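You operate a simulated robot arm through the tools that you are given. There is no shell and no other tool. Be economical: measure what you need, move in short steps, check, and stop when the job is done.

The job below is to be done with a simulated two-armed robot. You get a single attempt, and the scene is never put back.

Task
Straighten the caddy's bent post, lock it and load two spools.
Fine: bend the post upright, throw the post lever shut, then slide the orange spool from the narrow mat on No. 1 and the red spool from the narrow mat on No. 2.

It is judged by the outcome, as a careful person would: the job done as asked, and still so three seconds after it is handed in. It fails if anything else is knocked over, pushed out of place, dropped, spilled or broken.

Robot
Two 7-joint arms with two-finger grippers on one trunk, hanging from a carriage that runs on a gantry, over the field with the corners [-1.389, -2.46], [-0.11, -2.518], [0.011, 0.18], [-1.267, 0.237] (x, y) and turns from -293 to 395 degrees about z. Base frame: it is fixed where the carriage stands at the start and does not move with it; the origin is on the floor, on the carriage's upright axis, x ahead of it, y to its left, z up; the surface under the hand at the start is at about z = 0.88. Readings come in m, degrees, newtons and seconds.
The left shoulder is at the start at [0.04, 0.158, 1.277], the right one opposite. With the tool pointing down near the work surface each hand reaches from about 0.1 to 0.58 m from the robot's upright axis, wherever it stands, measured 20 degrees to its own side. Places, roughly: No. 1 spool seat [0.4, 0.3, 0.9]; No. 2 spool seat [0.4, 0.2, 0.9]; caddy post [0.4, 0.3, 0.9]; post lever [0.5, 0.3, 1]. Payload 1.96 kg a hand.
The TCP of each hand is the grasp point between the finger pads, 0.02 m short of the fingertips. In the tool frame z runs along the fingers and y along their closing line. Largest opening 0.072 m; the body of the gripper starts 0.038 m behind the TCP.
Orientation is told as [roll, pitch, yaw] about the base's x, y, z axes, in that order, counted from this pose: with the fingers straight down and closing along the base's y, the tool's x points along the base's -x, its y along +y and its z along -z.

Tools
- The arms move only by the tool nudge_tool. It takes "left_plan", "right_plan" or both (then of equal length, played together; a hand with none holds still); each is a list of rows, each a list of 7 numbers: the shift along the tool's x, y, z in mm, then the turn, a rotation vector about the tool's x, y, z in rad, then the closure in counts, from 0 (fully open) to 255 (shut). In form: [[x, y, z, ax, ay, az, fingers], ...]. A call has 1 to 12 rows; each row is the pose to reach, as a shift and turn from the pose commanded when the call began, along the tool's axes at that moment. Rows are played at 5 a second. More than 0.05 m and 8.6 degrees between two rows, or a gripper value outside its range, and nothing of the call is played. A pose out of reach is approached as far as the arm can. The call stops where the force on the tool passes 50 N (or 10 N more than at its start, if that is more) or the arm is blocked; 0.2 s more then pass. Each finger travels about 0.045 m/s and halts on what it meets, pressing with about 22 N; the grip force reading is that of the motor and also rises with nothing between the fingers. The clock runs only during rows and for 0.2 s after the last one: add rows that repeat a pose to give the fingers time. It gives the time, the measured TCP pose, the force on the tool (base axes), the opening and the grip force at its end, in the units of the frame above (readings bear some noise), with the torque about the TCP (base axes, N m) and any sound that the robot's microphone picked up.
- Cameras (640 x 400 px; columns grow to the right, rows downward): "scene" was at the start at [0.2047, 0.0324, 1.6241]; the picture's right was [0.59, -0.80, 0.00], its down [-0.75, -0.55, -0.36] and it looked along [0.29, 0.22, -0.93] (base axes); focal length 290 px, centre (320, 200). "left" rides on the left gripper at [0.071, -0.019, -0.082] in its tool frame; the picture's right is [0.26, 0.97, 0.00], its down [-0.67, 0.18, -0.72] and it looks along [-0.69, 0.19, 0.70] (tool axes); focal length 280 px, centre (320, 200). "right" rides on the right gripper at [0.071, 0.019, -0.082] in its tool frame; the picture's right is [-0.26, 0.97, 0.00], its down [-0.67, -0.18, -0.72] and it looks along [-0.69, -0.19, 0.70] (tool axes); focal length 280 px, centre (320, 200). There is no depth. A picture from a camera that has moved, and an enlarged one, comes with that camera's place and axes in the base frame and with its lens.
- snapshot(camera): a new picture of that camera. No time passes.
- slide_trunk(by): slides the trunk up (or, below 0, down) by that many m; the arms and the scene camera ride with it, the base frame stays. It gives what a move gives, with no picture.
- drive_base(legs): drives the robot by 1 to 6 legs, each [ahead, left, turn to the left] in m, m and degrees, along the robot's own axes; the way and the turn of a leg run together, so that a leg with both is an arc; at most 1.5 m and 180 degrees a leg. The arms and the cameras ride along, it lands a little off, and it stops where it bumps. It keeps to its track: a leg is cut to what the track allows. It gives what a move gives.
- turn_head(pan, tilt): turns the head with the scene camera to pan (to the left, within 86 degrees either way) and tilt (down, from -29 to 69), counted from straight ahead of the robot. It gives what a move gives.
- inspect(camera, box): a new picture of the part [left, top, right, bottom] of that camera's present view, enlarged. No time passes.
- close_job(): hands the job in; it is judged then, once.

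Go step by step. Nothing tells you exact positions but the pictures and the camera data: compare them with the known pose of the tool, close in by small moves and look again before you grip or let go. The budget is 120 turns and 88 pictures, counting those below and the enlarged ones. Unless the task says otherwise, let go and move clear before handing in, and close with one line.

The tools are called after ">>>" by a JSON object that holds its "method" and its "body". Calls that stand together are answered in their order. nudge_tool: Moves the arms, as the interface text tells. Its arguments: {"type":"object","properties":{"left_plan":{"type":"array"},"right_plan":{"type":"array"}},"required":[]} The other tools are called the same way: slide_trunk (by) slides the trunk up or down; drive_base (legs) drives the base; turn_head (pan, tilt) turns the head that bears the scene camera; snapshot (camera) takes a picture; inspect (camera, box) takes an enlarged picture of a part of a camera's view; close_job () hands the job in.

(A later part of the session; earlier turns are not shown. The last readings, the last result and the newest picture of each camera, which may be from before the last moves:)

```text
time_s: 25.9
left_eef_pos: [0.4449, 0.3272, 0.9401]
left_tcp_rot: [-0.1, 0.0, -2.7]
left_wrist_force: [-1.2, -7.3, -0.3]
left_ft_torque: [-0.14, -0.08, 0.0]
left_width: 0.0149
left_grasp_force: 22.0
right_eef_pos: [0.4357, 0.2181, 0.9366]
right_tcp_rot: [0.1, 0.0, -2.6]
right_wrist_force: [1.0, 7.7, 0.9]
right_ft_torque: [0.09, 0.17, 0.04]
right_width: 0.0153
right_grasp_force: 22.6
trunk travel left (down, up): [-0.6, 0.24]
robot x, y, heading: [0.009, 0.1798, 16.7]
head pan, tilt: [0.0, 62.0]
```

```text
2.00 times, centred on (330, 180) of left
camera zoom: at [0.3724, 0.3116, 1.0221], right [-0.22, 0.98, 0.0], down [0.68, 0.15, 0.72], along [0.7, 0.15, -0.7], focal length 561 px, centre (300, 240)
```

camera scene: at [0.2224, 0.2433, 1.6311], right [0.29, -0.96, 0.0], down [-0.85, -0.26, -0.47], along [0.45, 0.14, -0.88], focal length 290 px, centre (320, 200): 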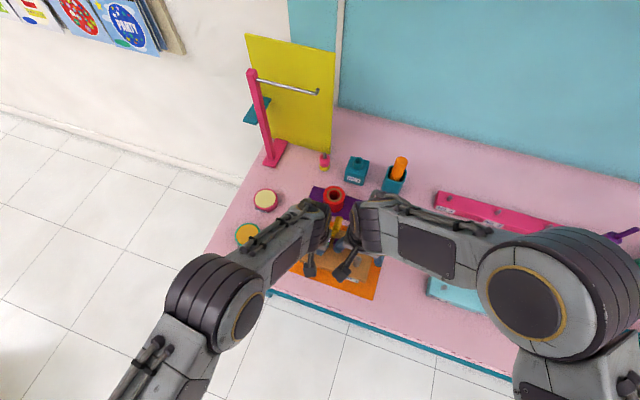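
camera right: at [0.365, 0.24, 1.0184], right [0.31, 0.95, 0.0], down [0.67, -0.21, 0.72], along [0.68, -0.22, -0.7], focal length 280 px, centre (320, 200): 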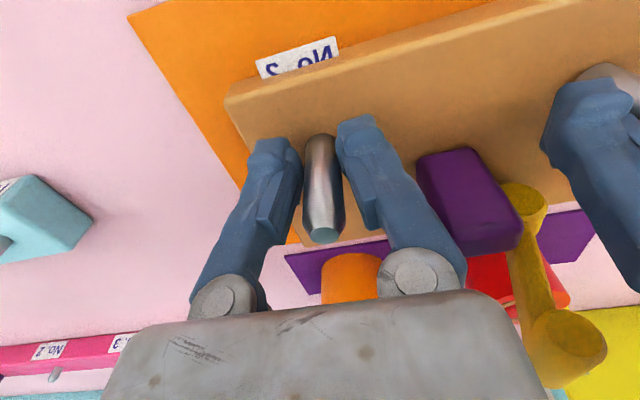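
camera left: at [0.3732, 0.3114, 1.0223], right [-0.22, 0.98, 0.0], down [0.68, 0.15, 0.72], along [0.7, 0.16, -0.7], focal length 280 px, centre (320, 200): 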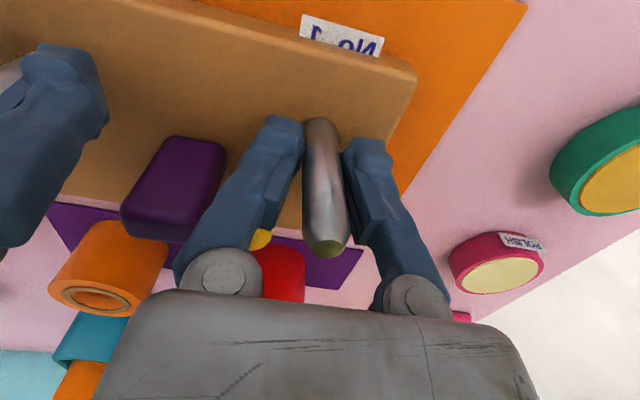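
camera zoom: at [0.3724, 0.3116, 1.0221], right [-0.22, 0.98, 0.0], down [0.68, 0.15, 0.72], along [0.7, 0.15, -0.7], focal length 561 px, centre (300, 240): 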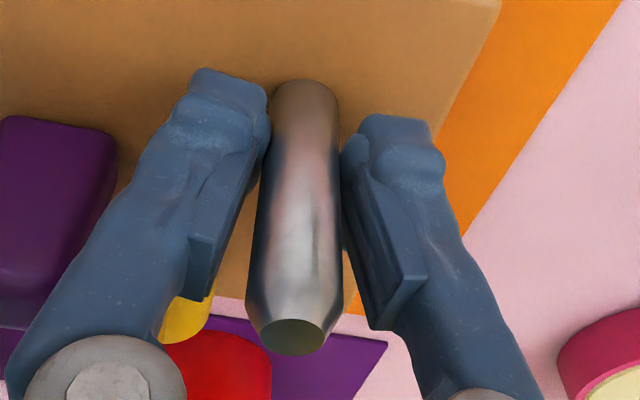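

The view suggests about −2° in y, and the top may lean in +x too. I'll release, lift the left hand clear and check with the scene camera against post 2.

>>> {"method": "nudge_tool", "body": {"left_plan": [[0, 0, 0, 0, 0, 0, 160], [0, 0, 0, 0, 0, 0, 150], [0, 0, -40, 0, 0, 0, 150], [0, 0, -80, 0, 0, 0, 150], [0, 40, -100, 0, 0, 0, 150], [0, 85, -110, 0, 0, 0, 150], [30, 130, -110, 0, 0, 0, 150], [60, 170, -110, 0, 0, 0, 150]]}}

>>> {"method": "inspect", "body": {"camera": "scene", "box": [280, 190, 390, 300]}}

>>> {"method": "snapshot", "body": {"camera": "right"}}

>>> {"method": "snapshot", "body": {"camera": "left"}}

```text
refused: row 7 steps farther than a row can; nothing moved
```

```text
3.64 times, centred on (335, 245) of scene
camera zoom: at [0.2224, 0.2433, 1.6311], right [0.29, -0.96, 0.0], down [-0.85, -0.26, -0.47], along [0.45, 0.14, -0.88], focal length 1054 px, centre (266, 36)
```

zoom: 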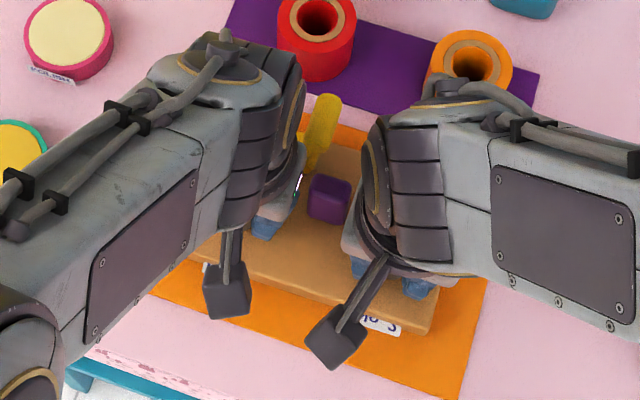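

```text
53 pictures are left
camera right: at [0.3647, 0.2405, 1.0183], right [0.31, 0.95, 0.0], down [0.67, -0.21, 0.72], along [0.68, -0.22, -0.7], focal length 280 px, centre (320, 200)
```

right: 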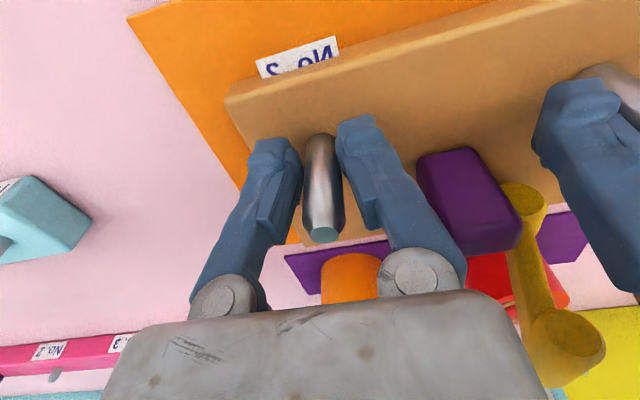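

```text
52 pictures are left
camera left: at [0.3724, 0.3116, 1.0221], right [-0.22, 0.98, 0.0], down [0.68, 0.15, 0.72], along [0.7, 0.15, -0.7], focal length 280 px, centre (320, 200)
```

left: 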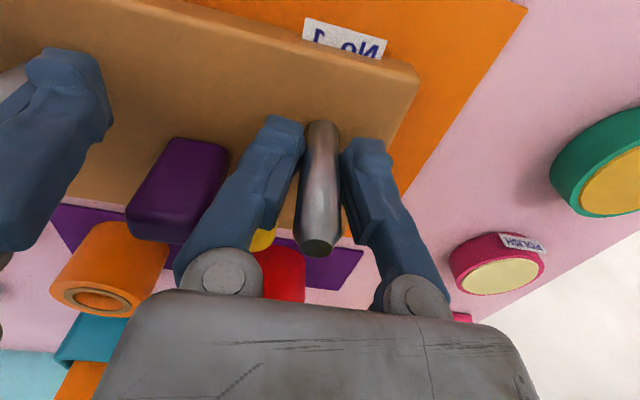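

Step too large; I'll redo the retreat with smaller steps.

>>> {"method": "nudge_tool", "body": {"left_plan": [[0, 0, 0, 0, 0, 0, 160], [0, 0, 0, 0, 0, 0, 150], [0, 0, -40, 0, 0, 0, 150], [0, 0, -80, 0, 0, 0, 150], [0, 40, -100, 0, 0, 0, 150], [0, 80, -110, 0, 0, 0, 150], [25, 115, -110, 0, 0, 0, 150], [50, 150, -110, 0, 0, 0, 150]]}}

>>> {"method": "inspect", "body": {"camera": "scene", "box": [280, 190, 390, 300]}}

>>> {"method": "snapshot", "body": {"camera": "left"}}

```text
time_s: 27.7
left_eef_pos: [0.4038, 0.4785, 1.0483]
left_tcp_rot: [0.0, -0.2, -2.7]
left_wrist_force: [-0.2, -0.5, 0.2]
left_ft_torque: [-0.02, 0.03, 0.01]
left_width: 0.0295
left_grasp_force: 0.1
right_eef_pos: [0.4364, 0.2177, 0.9369]
right_tcp_rot: [-0.1, 0.0, -2.6]
right_wrist_force: [-0.2, 1.0, -0.5]
right_ft_torque: [-0.06, 0.06, 0.14]
right_width: 0.0152
right_grasp_force: 22.5
trunk travel left (down, up): [-0.6, 0.24]
robot x, y, heading: [0.0084, 0.1783, 16.8]
head pan, tilt: [0.0, 62.0]
```

```text
3.64 times, centred on (335, 245) of scene
camera zoom: at [0.2224, 0.2434, 1.6311], right [0.29, -0.96, 0.0], down [-0.85, -0.26, -0.47], along [0.45, 0.14, -0.88], focal length 1054 px, centre (266, 36)
```

zoom: 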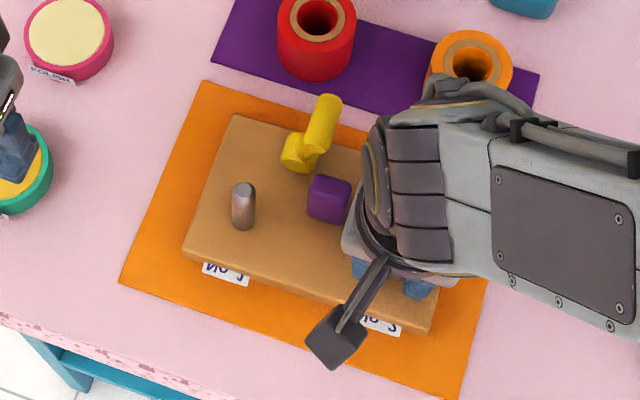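

```text
50 pictures are left
camera left: at [0.3312, 0.4629, 1.1311], right [-0.22, 0.98, 0.0], down [0.68, 0.15, 0.72], along [0.7, 0.15, -0.7], focal length 280 px, centre (320, 200)
```

left: 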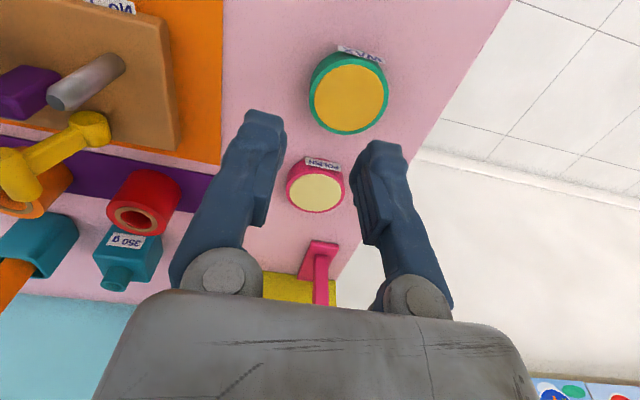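

>>> {"method": "inspect", "body": {"camera": "scene", "box": [306, 234, 336, 264]}}

>>> {"method": "inspect", "body": {"camera": "left", "box": [0, 20, 180, 220]}}

```text
13.33 times, centred on (321, 249) of scene
camera zoom: at [0.2224, 0.2434, 1.6311], right [0.29, -0.96, 0.0], down [-0.85, -0.26, -0.47], along [0.45, 0.14, -0.88], focal length 3864 px, centre (307, -453)
```

zoom: 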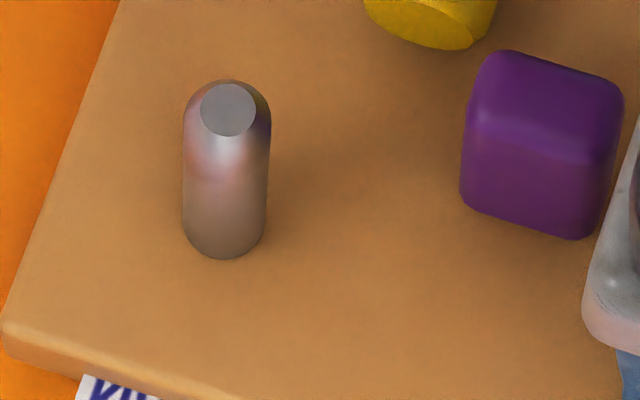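

```text
2.00 times, centred on (90, 120) of left
camera zoom: at [0.3312, 0.4629, 1.1311], right [-0.22, 0.98, 0.0], down [0.68, 0.15, 0.72], along [0.7, 0.15, -0.7], focal length 561 px, centre (780, 360)
```

zoom: 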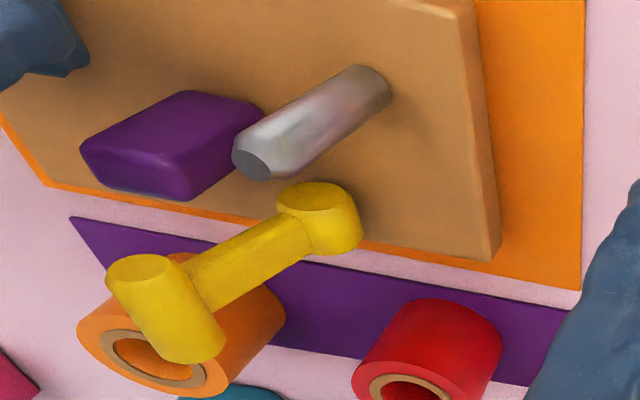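

The post is now within about 2° of upright (slightly toward −y). One fine correction of 0.7 mm, since the two earlier closures bracketed vertical.

>>> {"method": "nudge_tool", "body": {"left_plan": [[-25, -35, 0, 0, 0, 0, 130], [-50, -70, 0, 0, 0, 0, 130], [-50, -110, 10, 0, 0, 0, 130], [-50, -149.3, 30, 0, 0, 0, 130], [-50, -149.3, 50, 0, 0, 0, 130], [-50, -149.3, 80, 0, 0, 0, 130], [-50, -149.3, 110, 0, 0, 0, 130], [-50, -149.3, 110, 0, 0, 0, 180], [-50, -149.3, 110, 0, 0, 0, 210], [-50, -149.3, 110, 0, 0, 0, 240], [-50, -149.3, 110, 0, 0, 0, 240]]}}

>>> {"method": "inspect", "body": {"camera": "left", "box": [220, 80, 440, 280]}}

```text
time_s: 30.1
left_eef_pos: [0.4447, 0.3279, 0.9399]
left_tcp_rot: [-0.1, 0.0, -2.8]
left_wrist_force: [0.0, -10.0, 0.7]
left_ft_torque: [-0.19, -0.03, 0.0]
left_width: 0.0148
left_grasp_force: 22.3
right_eef_pos: [0.4367, 0.2181, 0.9374]
right_tcp_rot: [0.2, 0.0, -2.6]
right_wrist_force: [0.2, 9.6, 0.1]
right_ft_torque: [0.17, 0.16, 0.03]
right_width: 0.015
right_grasp_force: 22.1
trunk travel left (down, up): [-0.6, 0.24]
robot x, y, heading: [0.0107, 0.1828, 16.7]
head pan, tilt: [0.0, 62.0]
```

```text
2.00 times, centred on (330, 180) of left
camera zoom: at [0.372, 0.3128, 1.0223], right [-0.21, 0.98, 0.0], down [0.68, 0.15, 0.72], along [0.7, 0.15, -0.7], focal length 561 px, centre (300, 240)
```

zoom: 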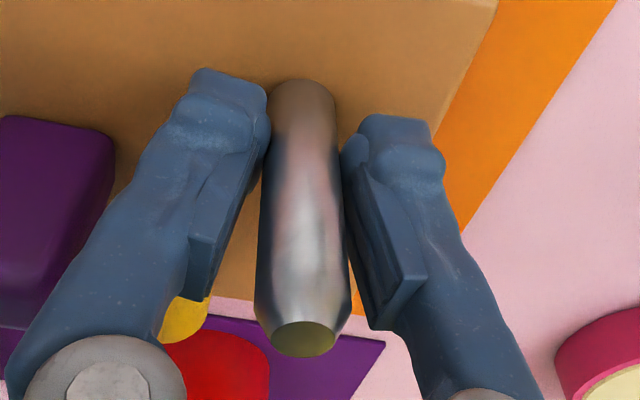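

Now within about 0.5° of vertical. I'll release the post, lift straight up, and rotate the left hand 45° so its camera stays clear of the right arm, ready for the lever.

>>> {"method": "nudge_tool", "body": {"left_plan": [[0, 0, 0, 0, 0, 0, 170], [0, 0, 0, 0, 0, 0, 140], [0, 0, 0, 0, 0, 0, 140], [0, 0, -40, 0, 0, 0, 140], [0, 0, -80, 0, 0, 0, 140], [0, 0, -120, 0, 0, 0.14, 200], [-10, 10, -130, 0, 0, 0.28, 255], [-30, 15, -130, 0, 0, 0.42, 255], [-50, 15, -130, 0, 0, 0.56, 255], [-60, 15, -130, 0, 0, 0.7, 255], [-60, 15, -130, 0, 0, 0.7, 255]]}}

>>> {"method": "snapshot", "body": {"camera": "right"}}

>>> {"method": "snapshot", "body": {"camera": "left"}}

```text
time_s: 32.5
left_eef_pos: [0.5067, 0.3412, 1.0717]
left_tcp_rot: [0.0, 0.0, -42.9]
left_wrist_force: [0.2, -0.8, -0.4]
left_ft_torque: [-0.01, 0.02, 0.03]
left_width: 0.0
left_grasp_force: 21.3
right_eef_pos: [0.4367, 0.2185, 0.9358]
right_tcp_rot: [0.0, 0.0, -2.7]
right_wrist_force: [-0.6, -0.9, 0.6]
right_ft_torque: [-0.03, 0.0, -0.04]
right_width: 0.0151
right_grasp_force: 21.6
trunk travel left (down, up): [-0.6, 0.24]
robot x, y, heading: [0.0076, 0.1783, 16.7]
head pan, tilt: [0.0, 62.0]
```

```text
46 pictures are left
camera right: at [0.3648, 0.24, 1.0182], right [0.31, 0.95, 0.0], down [0.67, -0.21, 0.72], along [0.68, -0.22, -0.7], focal length 280 px, centre (320, 200)
```

right: 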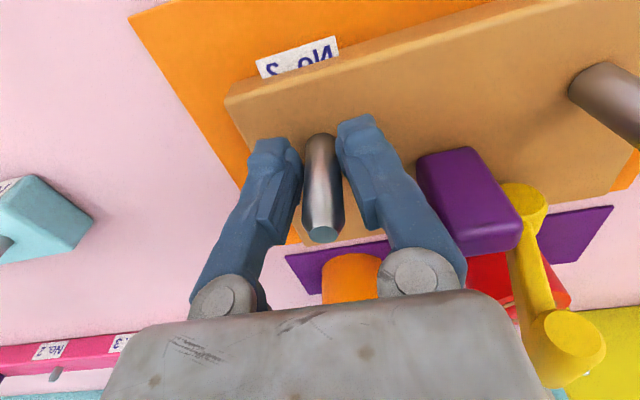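

```text
45 pictures are left
camera left: at [0.4405, 0.3743, 1.1529], right [0.47, 0.88, 0.0], down [0.62, -0.33, 0.72], along [0.63, -0.33, -0.7], focal length 280 px, centre (320, 200)
```

left: 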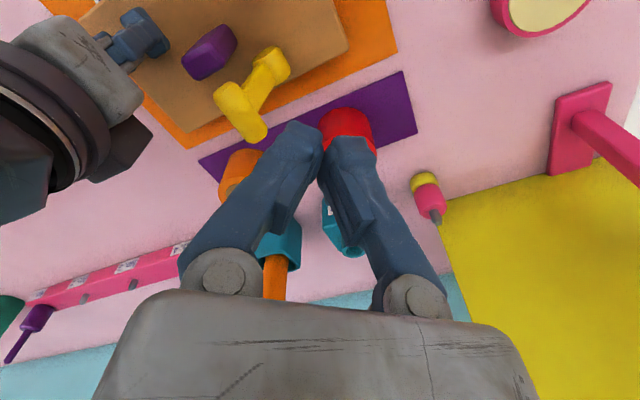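

Lever grip is a cylinder along x from about x 0.484 to 0.52 at y ≈ 0.292, z ≈ 0.985; hub at y ≈ 0.305. I'll lower the closed fingers on the +y side and try a gentle push toward −y to find the swing direction.

>>> {"method": "nudge_tool", "body": {"left_plan": [[0, 0, 30, 0, 0, 0, 255], [0, 0, 60, 0, 0, 0, 255], [0, 0, 87, 0, 0, 0, 255], [-8, -9, 87, 0, 0, 0, 255], [-16, -17, 87, 0, 0, 0, 255]]}}

>>> {"method": "nudge_tool", "body": {"left_plan": [[-2.7, -2.9, 0, 0, 0, 0, 255], [-5.4, -5.8, 0, 0, 0, 0, 255], [-8.2, -8.8, 0, 0, 0, 0, 255], [-8.2, -8.8, 0, 0, 0, 0, 255]]}}

>>> {"method": "snapshot", "body": {"camera": "right"}}

```text
time_s: 33.7
left_eef_pos: [0.5009, 0.3406, 0.9828]
left_tcp_rot: [0.1, 0.0, -42.8]
left_wrist_force: [-0.4, 0.1, 0.4]
left_ft_torque: [-0.02, 0.02, -0.04]
left_width: 0.0
left_grasp_force: 22.0
left hand out of reach, approached as far as the arm can: row 3, 4, 5
right_eef_pos: [0.4355, 0.2169, 0.937]
right_tcp_rot: [0.0, 0.0, -2.6]
right_wrist_force: [0.2, -1.2, -0.1]
right_ft_torque: [0.02, -0.04, -0.01]
right_width: 0.0151
right_grasp_force: 22.3
trunk travel left (down, up): [-0.6, 0.24]
robot x, y, heading: [0.0115, 0.1786, 16.9]
head pan, tilt: [0.0, 62.0]
```

```text
time_s: 34.7
left_eef_pos: [0.498, 0.3295, 0.9846]
left_tcp_rot: [0.0, 0.0, -42.7]
left_wrist_force: [0.1, 0.6, -0.3]
left_ft_torque: [-0.01, -0.02, 0.0]
left_width: 0.0
left_grasp_force: 22.6
left hand out of reach, approached as far as the arm can: row 3, 4
right_eef_pos: [0.437, 0.2178, 0.9354]
right_tcp_rot: [0.0, 0.0, -2.7]
right_wrist_force: [-0.8, -1.1, -0.4]
right_ft_torque: [0.01, 0.01, -0.05]
right_width: 0.015
right_grasp_force: 21.8
trunk travel left (down, up): [-0.6, 0.24]
robot x, y, heading: [0.0086, 0.1807, 16.7]
head pan, tilt: [0.0, 62.0]
```

```text
44 pictures are left
camera right: at [0.3648, 0.24, 1.0182], right [0.31, 0.95, 0.0], down [0.67, -0.21, 0.72], along [0.68, -0.22, -0.7], focal length 280 px, centre (320, 200)
```

right: 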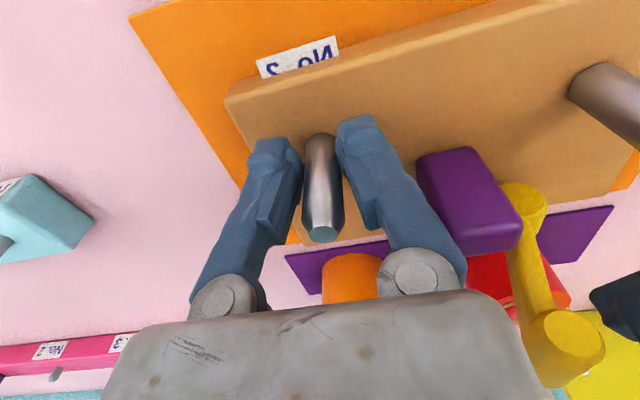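

Not reachable at that yaw; I'll turn the left hand back to about −15°, which is still clear of the right hand here.

>>> {"method": "nudge_tool", "body": {"left_plan": [[8, 9, 0, 0, 0, -0.12, 255], [8, 9, 0, 0, 0, -0.24, 255], [8, 9, 0, 0, 0, -0.36, 255], [8, 9, 0, 0, 0, -0.48, 255], [8, 9, 0, 0, 0, -0.48, 255]]}}

```text
time_s: 35.9
left_eef_pos: [0.497, 0.3397, 0.985]
left_tcp_rot: [0.1, -0.1, -15.2]
left_wrist_force: [0.2, -0.1, 0.1]
left_ft_torque: [0.0, 0.02, 0.03]
left_width: 0.0
left_grasp_force: 22.0
right_eef_pos: [0.4356, 0.2172, 0.9356]
right_tcp_rot: [0.0, 0.0, -2.6]
right_wrist_force: [0.4, -1.2, 0.4]
right_ft_torque: [-0.02, 0.02, 0.0]
right_width: 0.015
right_grasp_force: 22.1
trunk travel left (down, up): [-0.6, 0.24]
robot x, y, heading: [0.0069, 0.1802, 17.0]
head pan, tilt: [0.0, 62.0]
```

>>> {"method": "nudge_tool", "body": {"left_plan": [[-3, -10, 0, 0, 0, 0, 255], [-6, -20, 0, 0, 0, 0, 255], [-7, -26, 0, 0, 0, 0, 255], [-8, -29, 0, 0, 0, 0, 255], [-9, -32, 0, 0, 0, 0, 255], [-9.5, -35, 0, 0, 0, 0, 255], [-9.5, -35, 0, 0, 0, 0, 255]]}}

>>> {"method": "snapshot", "body": {"camera": "right"}}

```text
time_s: 37.5
left_eef_pos: [0.4916, 0.3146, 0.9865]
left_tcp_rot: [0.0, -0.1, -15.3]
left_wrist_force: [0.6, 1.8, 0.9]
left_ft_torque: [-0.01, -0.02, -0.03]
left_width: 0.0001
left_grasp_force: 22.4
left hand out of reach, approached as far as the arm can: row 2, 3, 4, 5, 6, 7
right_eef_pos: [0.4357, 0.2182, 0.9369]
right_tcp_rot: [0.0, 0.0, -2.8]
right_wrist_force: [-1.2, -1.8, 1.2]
right_ft_torque: [-0.04, 0.08, -0.01]
right_width: 0.0151
right_grasp_force: 22.4
trunk travel left (down, up): [-0.6, 0.24]
robot x, y, heading: [0.0109, 0.1781, 16.7]
head pan, tilt: [0.0, 62.0]
```

```text
43 pictures are left
camera right: at [0.3647, 0.2401, 1.0181], right [0.31, 0.95, 0.0], down [0.67, -0.21, 0.72], along [0.68, -0.22, -0.7], focal length 280 px, centre (320, 200)
```

right: 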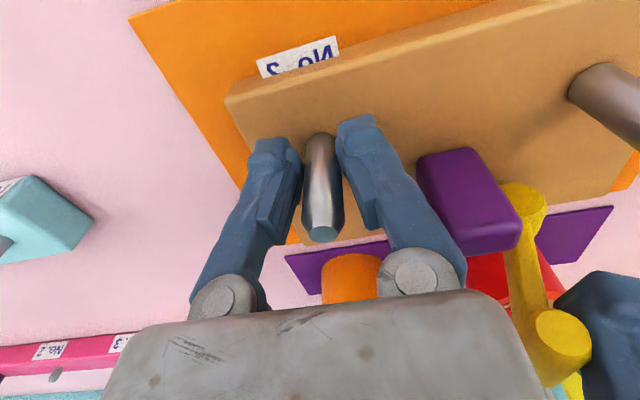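

The lever moved freely toward −y with about 2 N, so that is the throw direction, but my left arm is at its reach limit here. I'll release, lift both hands, and turn the base so the lever sits further on the left arm's side.

>>> {"method": "nudge_tool", "body": {"left_plan": [[0, 6, 0, 0, 0, 0, 255], [5, 12, 0, 0, 0, 0, 255], [5, 20, -20, 0, 0, 0, 255], [5, 20, -60, 0, 0, 0, 255], [5, 20, -100, 0, 0, 0, 255]], "right_plan": [[0, 0, 0, 0, 0, 0, 180], [0, 0, 0, 0, 0, 0, 140], [0, 0, 0, 0, 0, 0, 130], [0, 0, -45, 0, 0, 0, 130], [0, 0, -90, 0, 0, 0, 130]]}}

>>> {"method": "drive_base", "body": {"legs": [[0, 0, -17]]}}

>>> {"method": "snapshot", "body": {"camera": "scene"}}

```text
time_s: 38.7
left_eef_pos: [0.4891, 0.3346, 1.0863]
left_tcp_rot: [0.1, 0.0, -15.4]
left_wrist_force: [0.2, 0.2, 0.2]
left_ft_torque: [-0.01, -0.01, 0.01]
left_width: 0.0002
left_grasp_force: 22.4
right_eef_pos: [0.4365, 0.2157, 1.027]
right_tcp_rot: [0.1, 0.0, -2.8]
right_wrist_force: [-0.2, 0.2, 0.2]
right_ft_torque: [-0.01, -0.02, 0.03]
right_width: 0.0354
right_grasp_force: 0.0
trunk travel left (down, up): [-0.6, 0.24]
robot x, y, heading: [0.0063, 0.178, 17.1]
head pan, tilt: [0.0, 62.0]
```

```text
time_s: 40.0
left_eef_pos: [0.5146, 0.1877, 1.087]
left_tcp_rot: [0.1, 0.0, -32.2]
left_wrist_force: [-0.3, -0.2, 0.6]
left_ft_torque: [0.0, -0.02, 0.01]
left_width: 0.0
left_grasp_force: 22.2
right_eef_pos: [0.4301, 0.0902, 1.0266]
right_tcp_rot: [0.1, -0.1, -19.4]
right_wrist_force: [-0.4, -0.4, -0.1]
right_ft_torque: [-0.02, -0.01, 0.03]
right_width: 0.0352
right_grasp_force: 0.1
trunk travel left (down, up): [-0.6, 0.24]
robot x, y, heading: [0.0092, 0.1839, -0.2]
head pan, tilt: [0.0, 62.0]
```

```text
42 pictures are left
camera scene: at [0.2321, 0.1784, 1.6312], right [0.0, -1.0, 0.0], down [-0.88, 0.0, -0.47], along [0.47, 0.0, -0.88], focal length 290 px, centre (320, 200)
```

scene: 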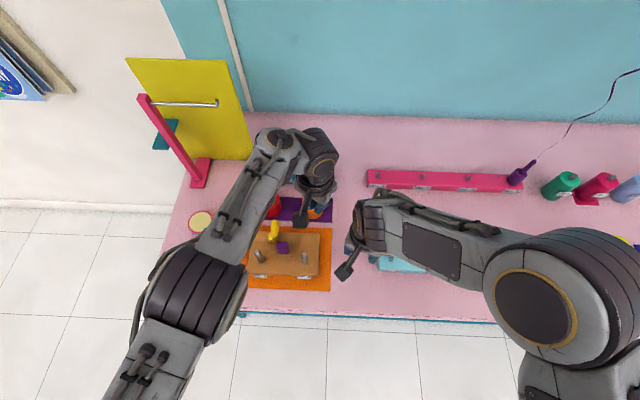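

Turned. Now I'll bring the left hand to the +y side of the lever, and the right hand over post 2 again.

>>> {"method": "nudge_tool", "body": {"left_plan": [[22, 29, 0, 0, 0, -0.1, 255], [45, 58, 0, 0, 0, -0.2, 255], [68, 87, 0, 0, 0, -0.3, 255], [91, 117, 0, 0, 0, -0.38, 255], [91, 117, 0, 0, 0, -0.38, 255]], "right_plan": [[9, 30, 0, 0, 0, -0.07, 130], [18, 60, 0, 0, 0, -0.15, 130], [27, 90, 0, 0, 0, -0.22, 130], [36, 121, 0, 0, 0, -0.29, 130], [36, 121, 0, 0, 0, -0.29, 130]]}}

>>> {"method": "snapshot", "body": {"camera": "right"}}

```text
time_s: 41.2
left_eef_pos: [0.4988, 0.3379, 1.0841]
left_tcp_rot: [0.0, -0.1, -10.4]
left_wrist_force: [0.4, 0.1, 0.6]
left_ft_torque: [0.04, 0.03, 0.0]
left_width: 0.0
left_grasp_force: 21.7
right_eef_pos: [0.436, 0.2152, 1.0277]
right_tcp_rot: [-0.1, 0.1, -2.9]
right_wrist_force: [0.2, -0.2, -0.3]
right_ft_torque: [0.01, 0.02, 0.01]
right_width: 0.0352
right_grasp_force: 0.0
trunk travel left (down, up): [-0.6, 0.24]
robot x, y, heading: [0.0062, 0.1788, 0.3]
head pan, tilt: [0.0, 62.0]
```

```text
41 pictures are left
camera right: at [0.3638, 0.2373, 1.1098], right [0.31, 0.95, 0.0], down [0.66, -0.22, 0.71], along [0.68, -0.22, -0.7], focal length 280 px, centre (320, 200)
```

right: 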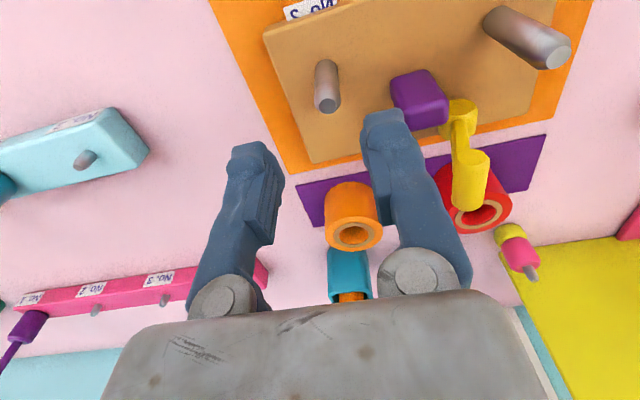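

Post 2 at [0.438, 0.217]. Regrip it with the right hand while the left lowers beside the lever.

>>> {"method": "nudge_tool", "body": {"left_plan": [[0, 0, 25, 0, 0, 0, 255], [0, 0, 50, 0, 0, 0, 255], [0, 0, 75, 0, 0, 0, 255], [0, 0, 97, 0, 0, 0, 255], [0, 0, 97, 0, 0, 0, 255], [0, 0, 97, 0, 0, 0, 255], [0, 0, 97, 0, 0, 0, 255]], "right_plan": [[-1, 1, 25, 0, 0, 0, 120], [-1, 2, 50, 0, 0, 0, 120], [-1, 2, 75, 0, 0, 0, 120], [-1, 2, 91, 0, 0, 0, 120], [-1, 2, 91, 0, 0, 0, 180], [-1, 2, 91, 0, 0, 0, 230], [-1, 2, 91, 0, 0, 0, 255]]}}

>>> {"method": "snapshot", "body": {"camera": "right"}}

```text
time_s: 42.8
left_eef_pos: [0.5002, 0.3355, 0.9896]
left_tcp_rot: [0.1, -0.1, -10.4]
left_wrist_force: [-0.2, 0.3, 0.0]
left_ft_torque: [0.0, 0.01, 0.01]
left_width: 0.0002
left_grasp_force: 21.5
right_eef_pos: [0.4339, 0.211, 0.9439]
right_tcp_rot: [0.1, -0.1, -2.8]
right_wrist_force: [-0.2, 2.7, -0.1]
right_ft_torque: [0.12, -0.18, 0.06]
right_width: 0.0132
right_grasp_force: 22.2
right hand out of reach, approached as far as the arm can: row 4, 5, 6, 7
trunk travel left (down, up): [-0.6, 0.24]
robot x, y, heading: [0.0111, 0.1801, 0.2]
head pan, tilt: [0.0, 62.0]
```

```text
40 pictures are left
camera right: at [0.3619, 0.2338, 1.0259], right [0.31, 0.95, 0.0], down [0.66, -0.22, 0.72], along [0.68, -0.22, -0.7], focal length 280 px, centre (320, 200)
```

right: 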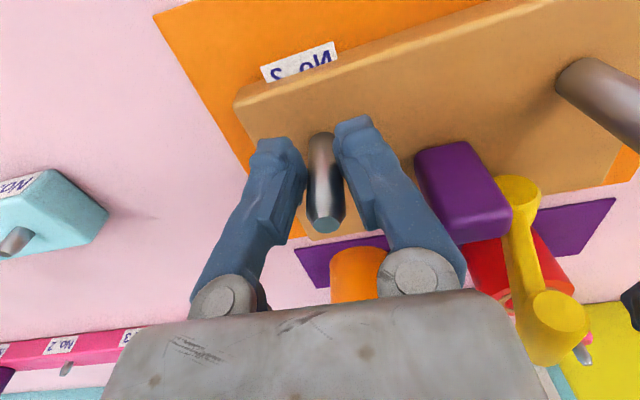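

The right hand reached its limit and dragged the caddy a few mm (I'll restore that later). It does anchor now; I'll yaw the left hand so its camera clears the right hand before pushing.

>>> {"method": "nudge_tool", "body": {"left_plan": [[0, 0, 0, 0, 0, 0.12, 255], [0, 0, 0, 0, 0, 0.24, 255], [0, 0, 0, 0, 0, 0.36, 255], [0, 0, 0, 0, 0, 0.48, 255], [0, 0, 0, 0, 0, 0.56, 255], [0, 0, 0, 0, 0, 0.56, 255]]}}

```text
time_s: 44.2
left_eef_pos: [0.4997, 0.335, 0.9905]
left_tcp_rot: [0.1, 0.0, -42.5]
left_wrist_force: [0.8, 0.6, 0.6]
left_ft_torque: [-0.02, 0.02, 0.0]
left_width: 0.0001
left_grasp_force: 21.5
right_eef_pos: [0.4333, 0.2122, 0.9444]
right_tcp_rot: [0.1, 0.0, -2.9]
right_wrist_force: [0.3, 0.2, 0.6]
right_ft_torque: [0.01, 0.01, 0.04]
right_width: 0.013
right_grasp_force: 22.3
trunk travel left (down, up): [-0.6, 0.24]
robot x, y, heading: [0.0114, 0.1792, 0.1]
head pan, tilt: [0.0, 62.0]
```

Now push the lever toward −y along its arc.

>>> {"method": "nudge_tool", "body": {"left_plan": [[-13.5, -14.7, 2, 0, 0, 0, 255], [-22, -24, 4, 0, 0, 0, 255], [-27, -29.5, 6, 0, 0, 0, 255], [-31, -34, 9, 0, 0, 0, 255], [-35, -38, 12, 0, 0, 0, 255], [-39.5, -43, 15, 0, 0, 0, 255], [-44, -48, 18, 0, 0, 0, 255], [-44, -48, 18, 0, 0, 0, 255]]}}

>>> {"method": "snapshot", "body": {"camera": "right"}}

>>> {"method": "snapshot", "body": {"camera": "left"}}

```text
time_s: 46.0
left_eef_pos: [0.5, 0.2716, 0.9709]
left_tcp_rot: [0.0, -0.1, -42.5]
left_wrist_force: [0.5, 0.0, -0.2]
left_ft_torque: [0.0, 0.02, 0.0]
left_width: 0.0
left_grasp_force: 22.3
right_eef_pos: [0.433, 0.2112, 0.9446]
right_tcp_rot: [0.0, 0.0, -2.9]
right_wrist_force: [-0.8, -0.4, 0.3]
right_ft_torque: [0.0, -0.02, 0.09]
right_width: 0.0125
right_grasp_force: 21.8
trunk travel left (down, up): [-0.6, 0.24]
robot x, y, heading: [0.0078, 0.1809, 0.0]
head pan, tilt: [0.0, 62.0]
```

```text
39 pictures are left
camera right: at [0.3617, 0.2335, 1.0259], right [0.31, 0.95, 0.0], down [0.66, -0.22, 0.72], along [0.68, -0.22, -0.7], focal length 280 px, centre (320, 200)
```

right: 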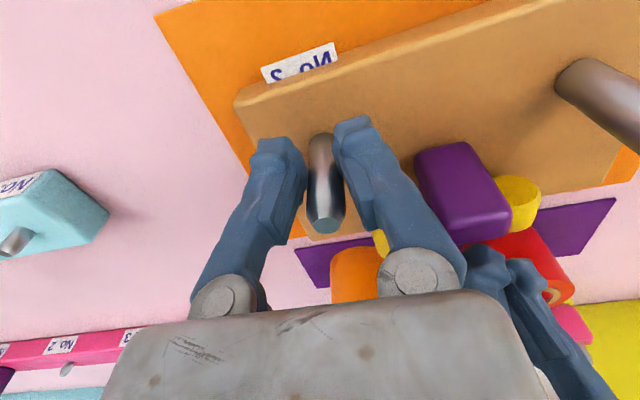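

```text
38 pictures are left
camera left: at [0.4335, 0.3043, 1.0533], right [0.46, 0.89, 0.0], down [0.62, -0.32, 0.72], along [0.64, -0.33, -0.7], focal length 280 px, centre (320, 200)
```

left: 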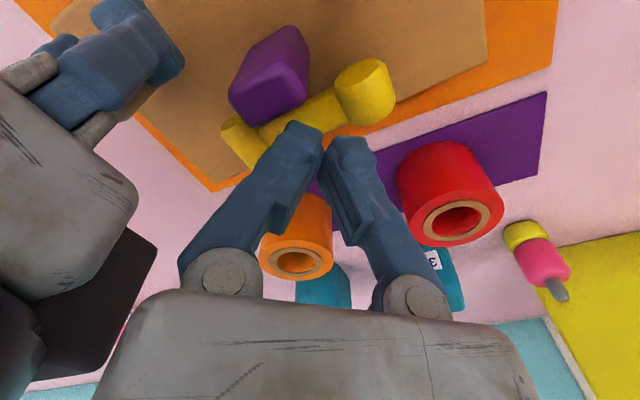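

The lever has swung all the way over and lies low at −y. I'll release and lift the right hand, then press the grip down to make sure it's fully shut.

>>> {"method": "nudge_tool", "body": {"left_plan": [[0, 0, -10, 0, 0, 0, 255], [0, 0, -20, 0, 0, 0, 255], [0, 0, -30, 0, 0, 0, 255], [0, 0, -30, 0, 0, 0, 255], [0, 0, -30, 0, 0, 0, 255], [0, 0, -30, 0, 0, 0, 255], [0, 0, -30, 0, 0, 0, 255]], "right_plan": [[0, 0, 0, 0, 0, 0, 180], [0, 0, 0, 0, 0, 0, 140], [0, 0, 0, 0, 0, 0, 130], [0, 0, -40, 0, 0, 0, 130], [0, 0, -80, 0, 0, 0, 130], [0, -45, -90, 0, 0, 0, 130], [0, -90, -90, 0, 0, 0, 130]]}}

>>> {"method": "inspect", "body": {"camera": "scene", "box": [220, 180, 360, 310]}}

>>> {"method": "snapshot", "body": {"camera": "right"}}

```text
time_s: 47.6
left_eef_pos: [0.4985, 0.2687, 1.0025]
left_tcp_rot: [-0.1, -0.1, -42.4]
left_wrist_force: [0.2, 0.0, -0.7]
left_ft_torque: [0.02, 0.03, 0.01]
left_width: 0.0
left_grasp_force: 22.3
right_eef_pos: [0.4261, 0.1189, 1.0313]
right_tcp_rot: [-0.1, 0.0, -3.0]
right_wrist_force: [0.1, 0.3, -0.5]
right_ft_torque: [-0.02, 0.01, -0.04]
right_width: 0.0354
right_grasp_force: 0.1
trunk travel left (down, up): [-0.6, 0.24]
robot x, y, heading: [0.012, 0.1787, 0.0]
head pan, tilt: [0.0, 62.0]
```

```text
3.08 times, centred on (290, 245) of scene
camera zoom: at [0.2321, 0.1782, 1.6311], right [0.0, -1.0, 0.0], down [-0.88, 0.0, -0.47], along [0.47, 0.0, -0.88], focal length 892 px, centre (412, 62)
```

zoom: 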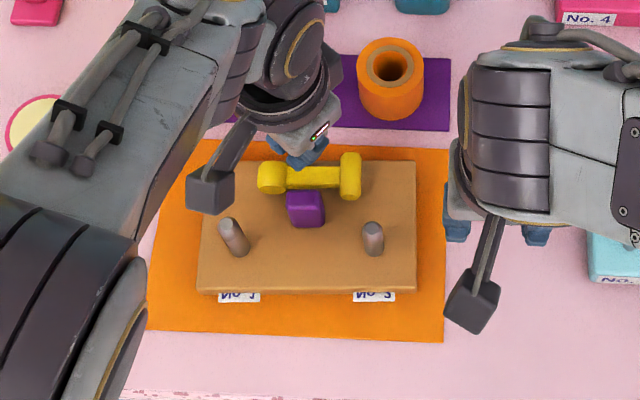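

```text
36 pictures are left
camera right: at [0.3564, 0.1422, 1.1137], right [0.31, 0.95, 0.0], down [0.66, -0.22, 0.72], along [0.68, -0.22, -0.7], focal length 280 px, centre (320, 200)
```

right: 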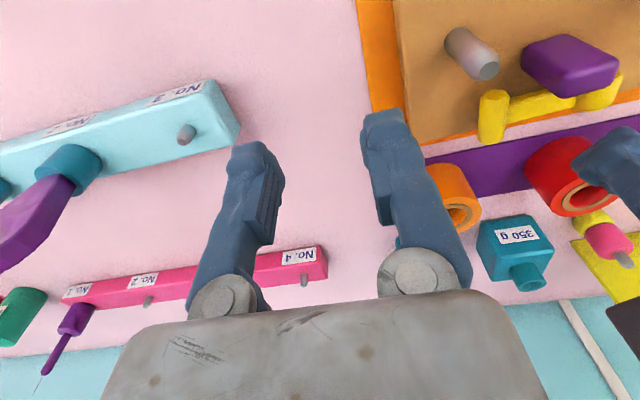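

The lever lies horizontal on the caddy now. Let me check post 1's uprightness closely, as it appears slightly tilted in this view.

>>> {"method": "inspect", "body": {"camera": "scene", "box": [282, 220, 322, 260]}}

```text
10.00 times, centred on (302, 240) of scene
camera zoom: at [0.2321, 0.1782, 1.6311], right [0.0, -1.0, 0.0], down [-0.88, 0.0, -0.47], along [0.47, 0.0, -0.88], focal length 2898 px, centre (500, -200)
```

zoom: 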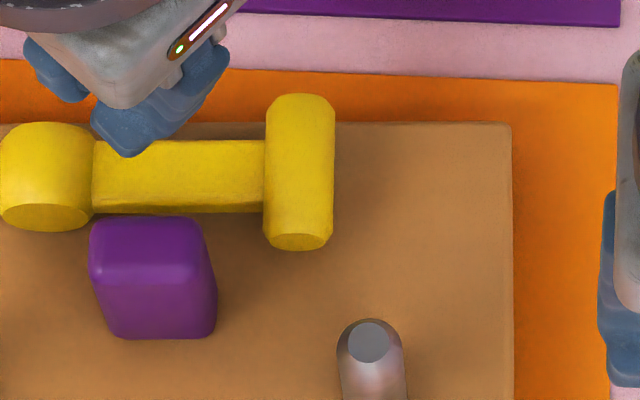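

>>> {"method": "inspect", "body": {"camera": "scene", "box": [252, 236, 322, 280]}}

```text
9.09 times, centred on (287, 258) of scene
camera zoom: at [0.2321, 0.1782, 1.6311], right [0.0, -1.0, 0.0], down [-0.88, 0.0, -0.47], along [0.47, 0.0, -0.88], focal length 2635 px, centre (620, -327)
```

zoom: 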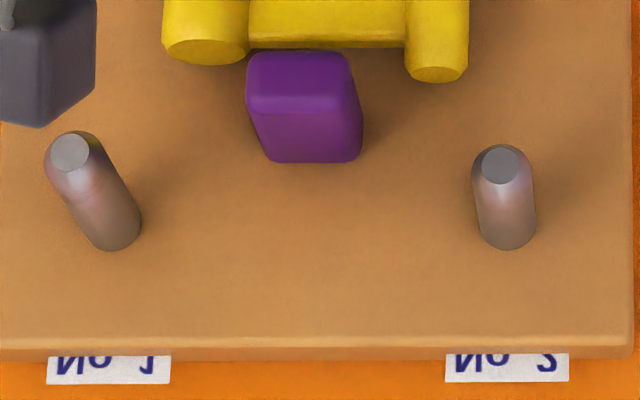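

Careful geometry shows post 1 is upright to within about 1° (the apparent tilt is perspective), and the lever is lying horizontal. I'll press down lightly on the grip to confirm it's fully shut.

>>> {"method": "nudge_tool", "body": {"left_plan": [[-12, -13, 0, 0, 0, 0, 255], [-24.3, -26.5, 0, 0, 0, 0, 255], [-24.3, -26.5, 25, 0, 0, 0, 255], [-24.3, -26.5, 40, 0, 0, 0, 255], [-24.3, -26.5, 47, 0, 0, 0, 255], [-24.3, -26.5, 50, 0, 0, 0, 255], [-24.3, -26.5, 53, 0, 0, 0, 255], [-24.3, -26.5, 53, 0, 0, 0, 255]]}}

```text
time_s: 49.4
left_eef_pos: [0.5009, 0.2349, 0.9503]
left_tcp_rot: [0.1, -0.1, -42.5]
left_wrist_force: [-9.6, 0.0, 26.2]
left_ft_torque: [-0.1, 0.32, -0.03]
left_width: 0.0002
left_grasp_force: 21.9
right_eef_pos: [0.4284, 0.121, 1.0323]
right_tcp_rot: [-0.1, 0.0, -2.8]
right_wrist_force: [0.3, -0.6, -0.5]
right_ft_torque: [-0.03, -0.02, 0.01]
right_width: 0.0351
right_grasp_force: 0.1
trunk travel left (down, up): [-0.6, 0.24]
robot x, y, heading: [0.0094, 0.18, -0.1]
head pan, tilt: [0.0, 62.0]
```

The lever is firmly against its stop (26 N, no movement). Now for the orange spool: lift, open the left gripper, and turn the base right to favour the left arm's reach toward it.

>>> {"method": "nudge_tool", "body": {"left_plan": [[0, 0, -20, 0, 0, 0, 255], [0, 0, -60, 0, 0, 0, 200], [0, 0, -100, 0, 0, 0, 100], [0, 0, -140, 0, 0, 0, 0]], "right_plan": [[0, 0, -15, 0, 0, 0, 130], [0, 0, -30, 0, 0, 0, 130], [0, 0, -50, 0, 0, 0, 130], [0, 0, -70, 0, 0, 0, 130]]}}

>>> {"method": "drive_base", "body": {"legs": [[0, 0, -17]]}}

>>> {"method": "turn_head", "body": {"pan": 22, "tilt": 60}}

>>> {"method": "snapshot", "body": {"camera": "scene"}}

```text
time_s: 50.4
left_eef_pos: [0.5064, 0.2322, 1.0892]
left_tcp_rot: [0.1, 0.0, -42.4]
left_wrist_force: [0.0, 0.0, -0.1]
left_ft_torque: [-0.01, -0.02, -0.01]
left_width: 0.0662
left_grasp_force: 0.1
right_eef_pos: [0.4298, 0.1218, 1.1025]
right_tcp_rot: [0.0, 0.0, -2.9]
right_wrist_force: [-0.1, -0.2, -0.4]
right_ft_torque: [-0.02, 0.03, 0.01]
right_width: 0.0354
right_grasp_force: 0.2
trunk travel left (down, up): [-0.6, 0.24]
robot x, y, heading: [0.01, 0.1773, -0.3]
head pan, tilt: [0.0, 62.0]
```

```text
time_s: 51.8
left_eef_pos: [0.4996, 0.0799, 1.0892]
left_tcp_rot: [0.2, -0.1, -59.9]
left_wrist_force: [1.0, -0.4, -0.1]
left_ft_torque: [-0.01, 0.02, 0.02]
left_width: 0.072
left_grasp_force: 0.1
right_eef_pos: [0.394, -0.0026, 1.1033]
right_tcp_rot: [0.0, 0.0, -20.4]
right_wrist_force: [-0.5, 0.4, 0.7]
right_ft_torque: [0.01, 0.0, -0.05]
right_width: 0.035
right_grasp_force: 0.1
trunk travel left (down, up): [-0.6, 0.24]
robot x, y, heading: [0.0078, 0.1759, -17.5]
head pan, tilt: [0.0, 62.0]
```

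```text
time_s: 52.7
left_eef_pos: [0.5004, 0.0805, 1.0896]
left_tcp_rot: [0.0, -0.1, -59.9]
left_wrist_force: [0.4, 0.0, 0.0]
left_ft_torque: [-0.02, 0.01, -0.01]
left_width: 0.0721
left_grasp_force: 0.0
right_eef_pos: [0.3931, -0.0028, 1.1023]
right_tcp_rot: [0.0, 0.1, -20.2]
right_wrist_force: [0.2, -0.3, -0.7]
right_ft_torque: [0.02, 0.01, 0.02]
right_width: 0.0353
right_grasp_force: 0.2
trunk travel left (down, up): [-0.6, 0.24]
robot x, y, heading: [0.0075, 0.1769, -17.6]
head pan, tilt: [22.0, 60.0]
```

```text
33 pictures are left
camera scene: at [0.2269, 0.1357, 1.6334], right [0.08, -1.0, 0.0], down [-0.86, -0.07, -0.5], along [0.5, 0.04, -0.87], focal length 290 px, centre (320, 200)
```

scene: 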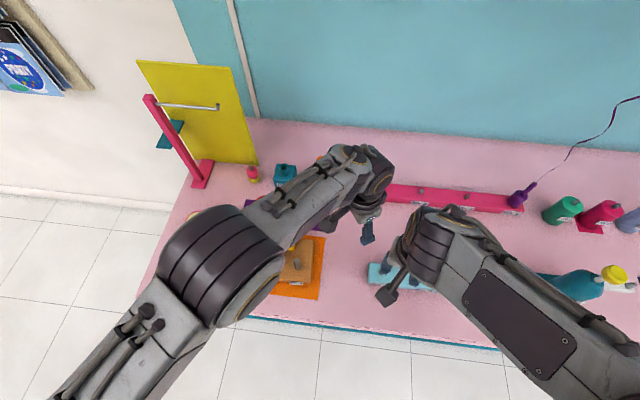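

Next: left hand to above the orange spool with yaw about −17°.

>>> {"method": "nudge_tool", "body": {"left_plan": [[9, 24, 3, 0, 0, -0.125, 0], [18, 48, 6, 0, 0, -0.25, 0], [27, 72, 10, 0, 0, -0.375, 0], [36, 96, 13, 0, 0, -0.5, 0], [45, 120, 16, 0, 0, -0.625, 0], [54.5, 144, 20, 0, 0, -0.749, 0], [54.5, 144, 20, 0, 0, -0.749, 0]]}}

>>> {"method": "snapshot", "body": {"camera": "left"}}

```text
time_s: 54.3
left_eef_pos: [0.5975, 0.2004, 1.0687]
left_tcp_rot: [0.0, -0.1, -16.8]
left_wrist_force: [-0.2, -0.3, 0.4]
left_ft_torque: [-0.01, 0.03, 0.03]
left_width: 0.072
left_grasp_force: 0.0
right_eef_pos: [0.3939, -0.0024, 1.102]
right_tcp_rot: [0.0, 0.1, -20.3]
right_wrist_force: [-1.0, -0.6, -0.8]
right_ft_torque: [-0.02, 0.06, -0.02]
right_width: 0.0354
right_grasp_force: 0.0
trunk travel left (down, up): [-0.6, 0.24]
robot x, y, heading: [0.0096, 0.179, -17.3]
head pan, tilt: [22.0, 60.0]
```

```text
32 pictures are left
camera left: at [0.5238, 0.2032, 1.1512], right [0.03, 1.0, 0.0], down [0.7, -0.02, 0.72], along [0.72, -0.02, -0.7], focal length 280 px, centre (320, 200)
```

left: 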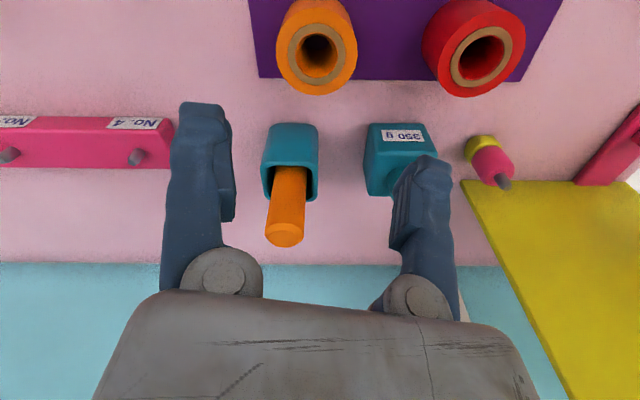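

Orange spool centre at about [0.595, 0.200], top z ≈ 0.93. Descend to just above it and check.

>>> {"method": "nudge_tool", "body": {"left_plan": [[1, 0, 30, 0, 0, 0, 0], [2, -1, 60, 0, 0, 0, 0], [2, -1, 90, 0, 0, 0, 0], [2, -1, 110, 0, 0, 0, 0], [2, -1, 110, 0, 0, 0, 0]]}}

>>> {"method": "snapshot", "body": {"camera": "left"}}

```text
time_s: 55.5
left_eef_pos: [0.5954, 0.2008, 0.9601]
left_tcp_rot: [0.0, -0.1, -17.1]
left_wrist_force: [-0.4, -0.5, 0.4]
left_ft_torque: [0.03, 0.0, 0.03]
left_width: 0.0721
left_grasp_force: 0.1
right_eef_pos: [0.395, -0.004, 1.103]
right_tcp_rot: [0.0, -0.1, -20.3]
right_wrist_force: [-0.1, -0.9, -0.4]
right_ft_torque: [0.02, -0.01, 0.0]
right_width: 0.0354
right_grasp_force: 0.1
trunk travel left (down, up): [-0.6, 0.24]
robot x, y, heading: [0.0067, 0.1801, -17.3]
head pan, tilt: [22.0, 60.0]
```

```text
31 pictures are left
camera left: at [0.5213, 0.2031, 1.0423], right [0.03, 1.0, 0.0], down [0.7, -0.02, 0.72], along [0.72, -0.02, -0.7], focal length 280 px, centre (320, 200)
```

left: 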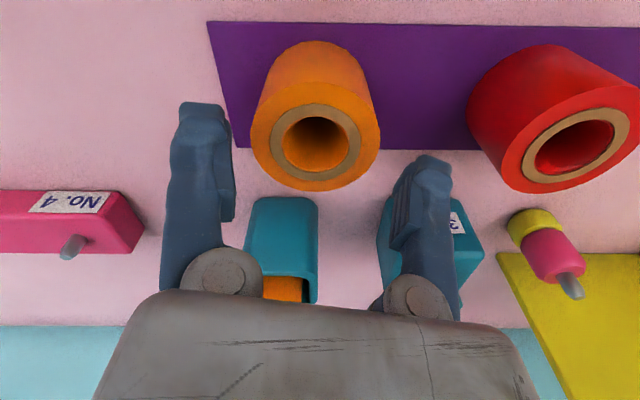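

Aligned. Descend 35 mm around the spool and close.

>>> {"method": "nudge_tool", "body": {"left_plan": [[0, -1, 12, 0, 0, 0, 0], [0, -1.5, 24, 0, 0, 0, 0], [0, -1.5, 35, 0, 0, 0, 0], [0, -1.5, 35, 0, 0, 0, 0]]}}

>>> {"method": "snapshot", "body": {"camera": "left"}}

```text
time_s: 56.5
left_eef_pos: [0.5885, 0.1996, 0.9322]
left_tcp_rot: [-0.1, -0.1, -17.0]
left_wrist_force: [0.7, 0.3, -0.5]
left_ft_torque: [0.01, -0.01, -0.01]
left_width: 0.0719
left_grasp_force: 0.1
left hand out of reach, approached as far as the arm can: row 2, 3, 4
right_eef_pos: [0.3944, -0.0019, 1.1034]
right_tcp_rot: [-0.1, 0.0, -20.3]
right_wrist_force: [-0.3, -0.2, -0.2]
right_ft_torque: [0.01, 0.05, -0.04]
right_width: 0.0355
right_grasp_force: 0.1
trunk travel left (down, up): [-0.6, 0.24]
robot x, y, heading: [0.0062, 0.1776, -17.6]
head pan, tilt: [22.0, 60.0]
```

```text
30 pictures are left
camera left: at [0.5142, 0.2031, 1.013], right [0.03, 1.0, 0.0], down [0.7, -0.02, 0.72], along [0.72, -0.02, -0.7], focal length 280 px, centre (320, 200)
```

left: 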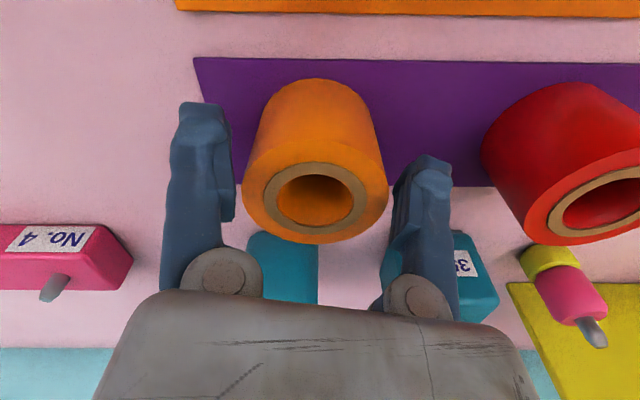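

At the vertical reach limit. I'll lift both hands and lower the trunk 0.1 m to extend the reach.

>>> {"method": "nudge_tool", "body": {"left_plan": [[0, 0, 0, 0, 0, 0, 0], [0, 1.5, -30, 0, 0, 0, 0], [0, 1.5, -65, 0, 0, 0, 0], [0, 1.5, -100, 0, 0, 0, 0]], "right_plan": [[0, 0, -20, 0, 0, 0, 130], [0, 0, -45, 0, 0, 0, 130], [0, 0, -70, 0, 0, 0, 130], [0, 0, -90, 0, 0, 0, 130]]}}

>>> {"method": "slide_trunk", "body": {"by": -0.1}}

```text
time_s: 57.5
left_eef_pos: [0.5862, 0.2048, 1.0324]
left_tcp_rot: [0.0, -0.1, -17.0]
left_wrist_force: [-0.3, 0.2, -0.1]
left_ft_torque: [0.01, 0.01, 0.07]
left_width: 0.0718
left_grasp_force: 0.0
right_eef_pos: [0.3957, -0.004, 1.1944]
right_tcp_rot: [0.0, 0.0, -20.2]
right_wrist_force: [-0.6, -0.5, 0.1]
right_ft_torque: [0.01, 0.01, -0.04]
right_width: 0.0352
right_grasp_force: 0.0
trunk travel left (down, up): [-0.6, 0.24]
robot x, y, heading: [0.0077, 0.1777, -17.4]
head pan, tilt: [22.0, 60.0]
```

```text
time_s: 58.8
left_eef_pos: [0.5877, 0.2046, 0.9324]
left_tcp_rot: [0.1, -0.1, -17.0]
left_wrist_force: [0.2, -0.8, 0.5]
left_ft_torque: [-0.03, 0.0, -0.01]
left_width: 0.072
left_grasp_force: 0.1
right_eef_pos: [0.3947, -0.0035, 1.094]
right_tcp_rot: [0.0, 0.0, -20.4]
right_wrist_force: [-0.7, 0.5, 0.5]
right_ft_torque: [-0.03, 0.02, 0.0]
right_width: 0.0354
right_grasp_force: 0.0
trunk travel left (down, up): [-0.5, 0.34]
robot x, y, heading: [0.0028, 0.1803, -17.1]
head pan, tilt: [22.0, 60.0]
```

The hand is already around the spool; shift to centre and lower slightly.

>>> {"method": "nudge_tool", "body": {"left_plan": [[-2, -2, 0, 0, 0, 0, 0], [-6, -3.5, 2, 0, 0, 0, 0], [-6, -3.5, 8, 0, 0, 0, 0], [-6, -3.5, 8, 0, 0, 0, 0]]}}

>>> {"method": "snapshot", "body": {"camera": "left"}}

```text
time_s: 59.8
left_eef_pos: [0.5916, 0.1982, 0.924]
left_tcp_rot: [0.0, -0.1, -17.0]
left_wrist_force: [-0.3, 0.3, -0.2]
left_ft_torque: [0.03, 0.01, -0.01]
left_width: 0.0721
left_grasp_force: 0.0
right_eef_pos: [0.3959, -0.0029, 1.0929]
right_tcp_rot: [-0.1, 0.0, -20.4]
right_wrist_force: [-1.3, 0.8, -1.1]
right_ft_torque: [0.0, 0.01, -0.03]
right_width: 0.0354
right_grasp_force: 0.0
trunk travel left (down, up): [-0.5, 0.34]
robot x, y, heading: [0.0052, 0.18, -17.4]
head pan, tilt: [22.0, 60.0]
```

```text
29 pictures are left
camera left: at [0.5173, 0.2014, 1.0054], right [0.03, 1.0, 0.0], down [0.7, -0.02, 0.72], along [0.72, -0.02, -0.7], focal length 280 px, centre (320, 200)
```

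left: 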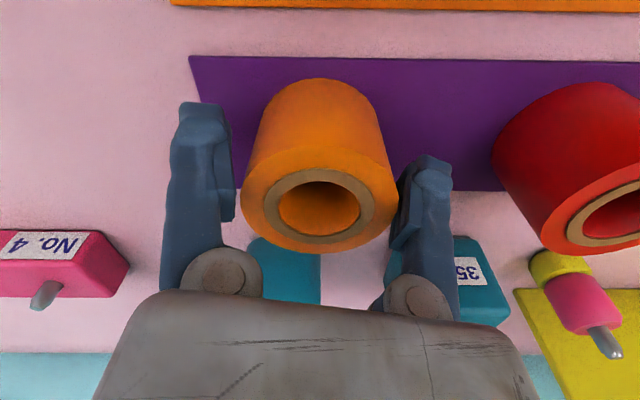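

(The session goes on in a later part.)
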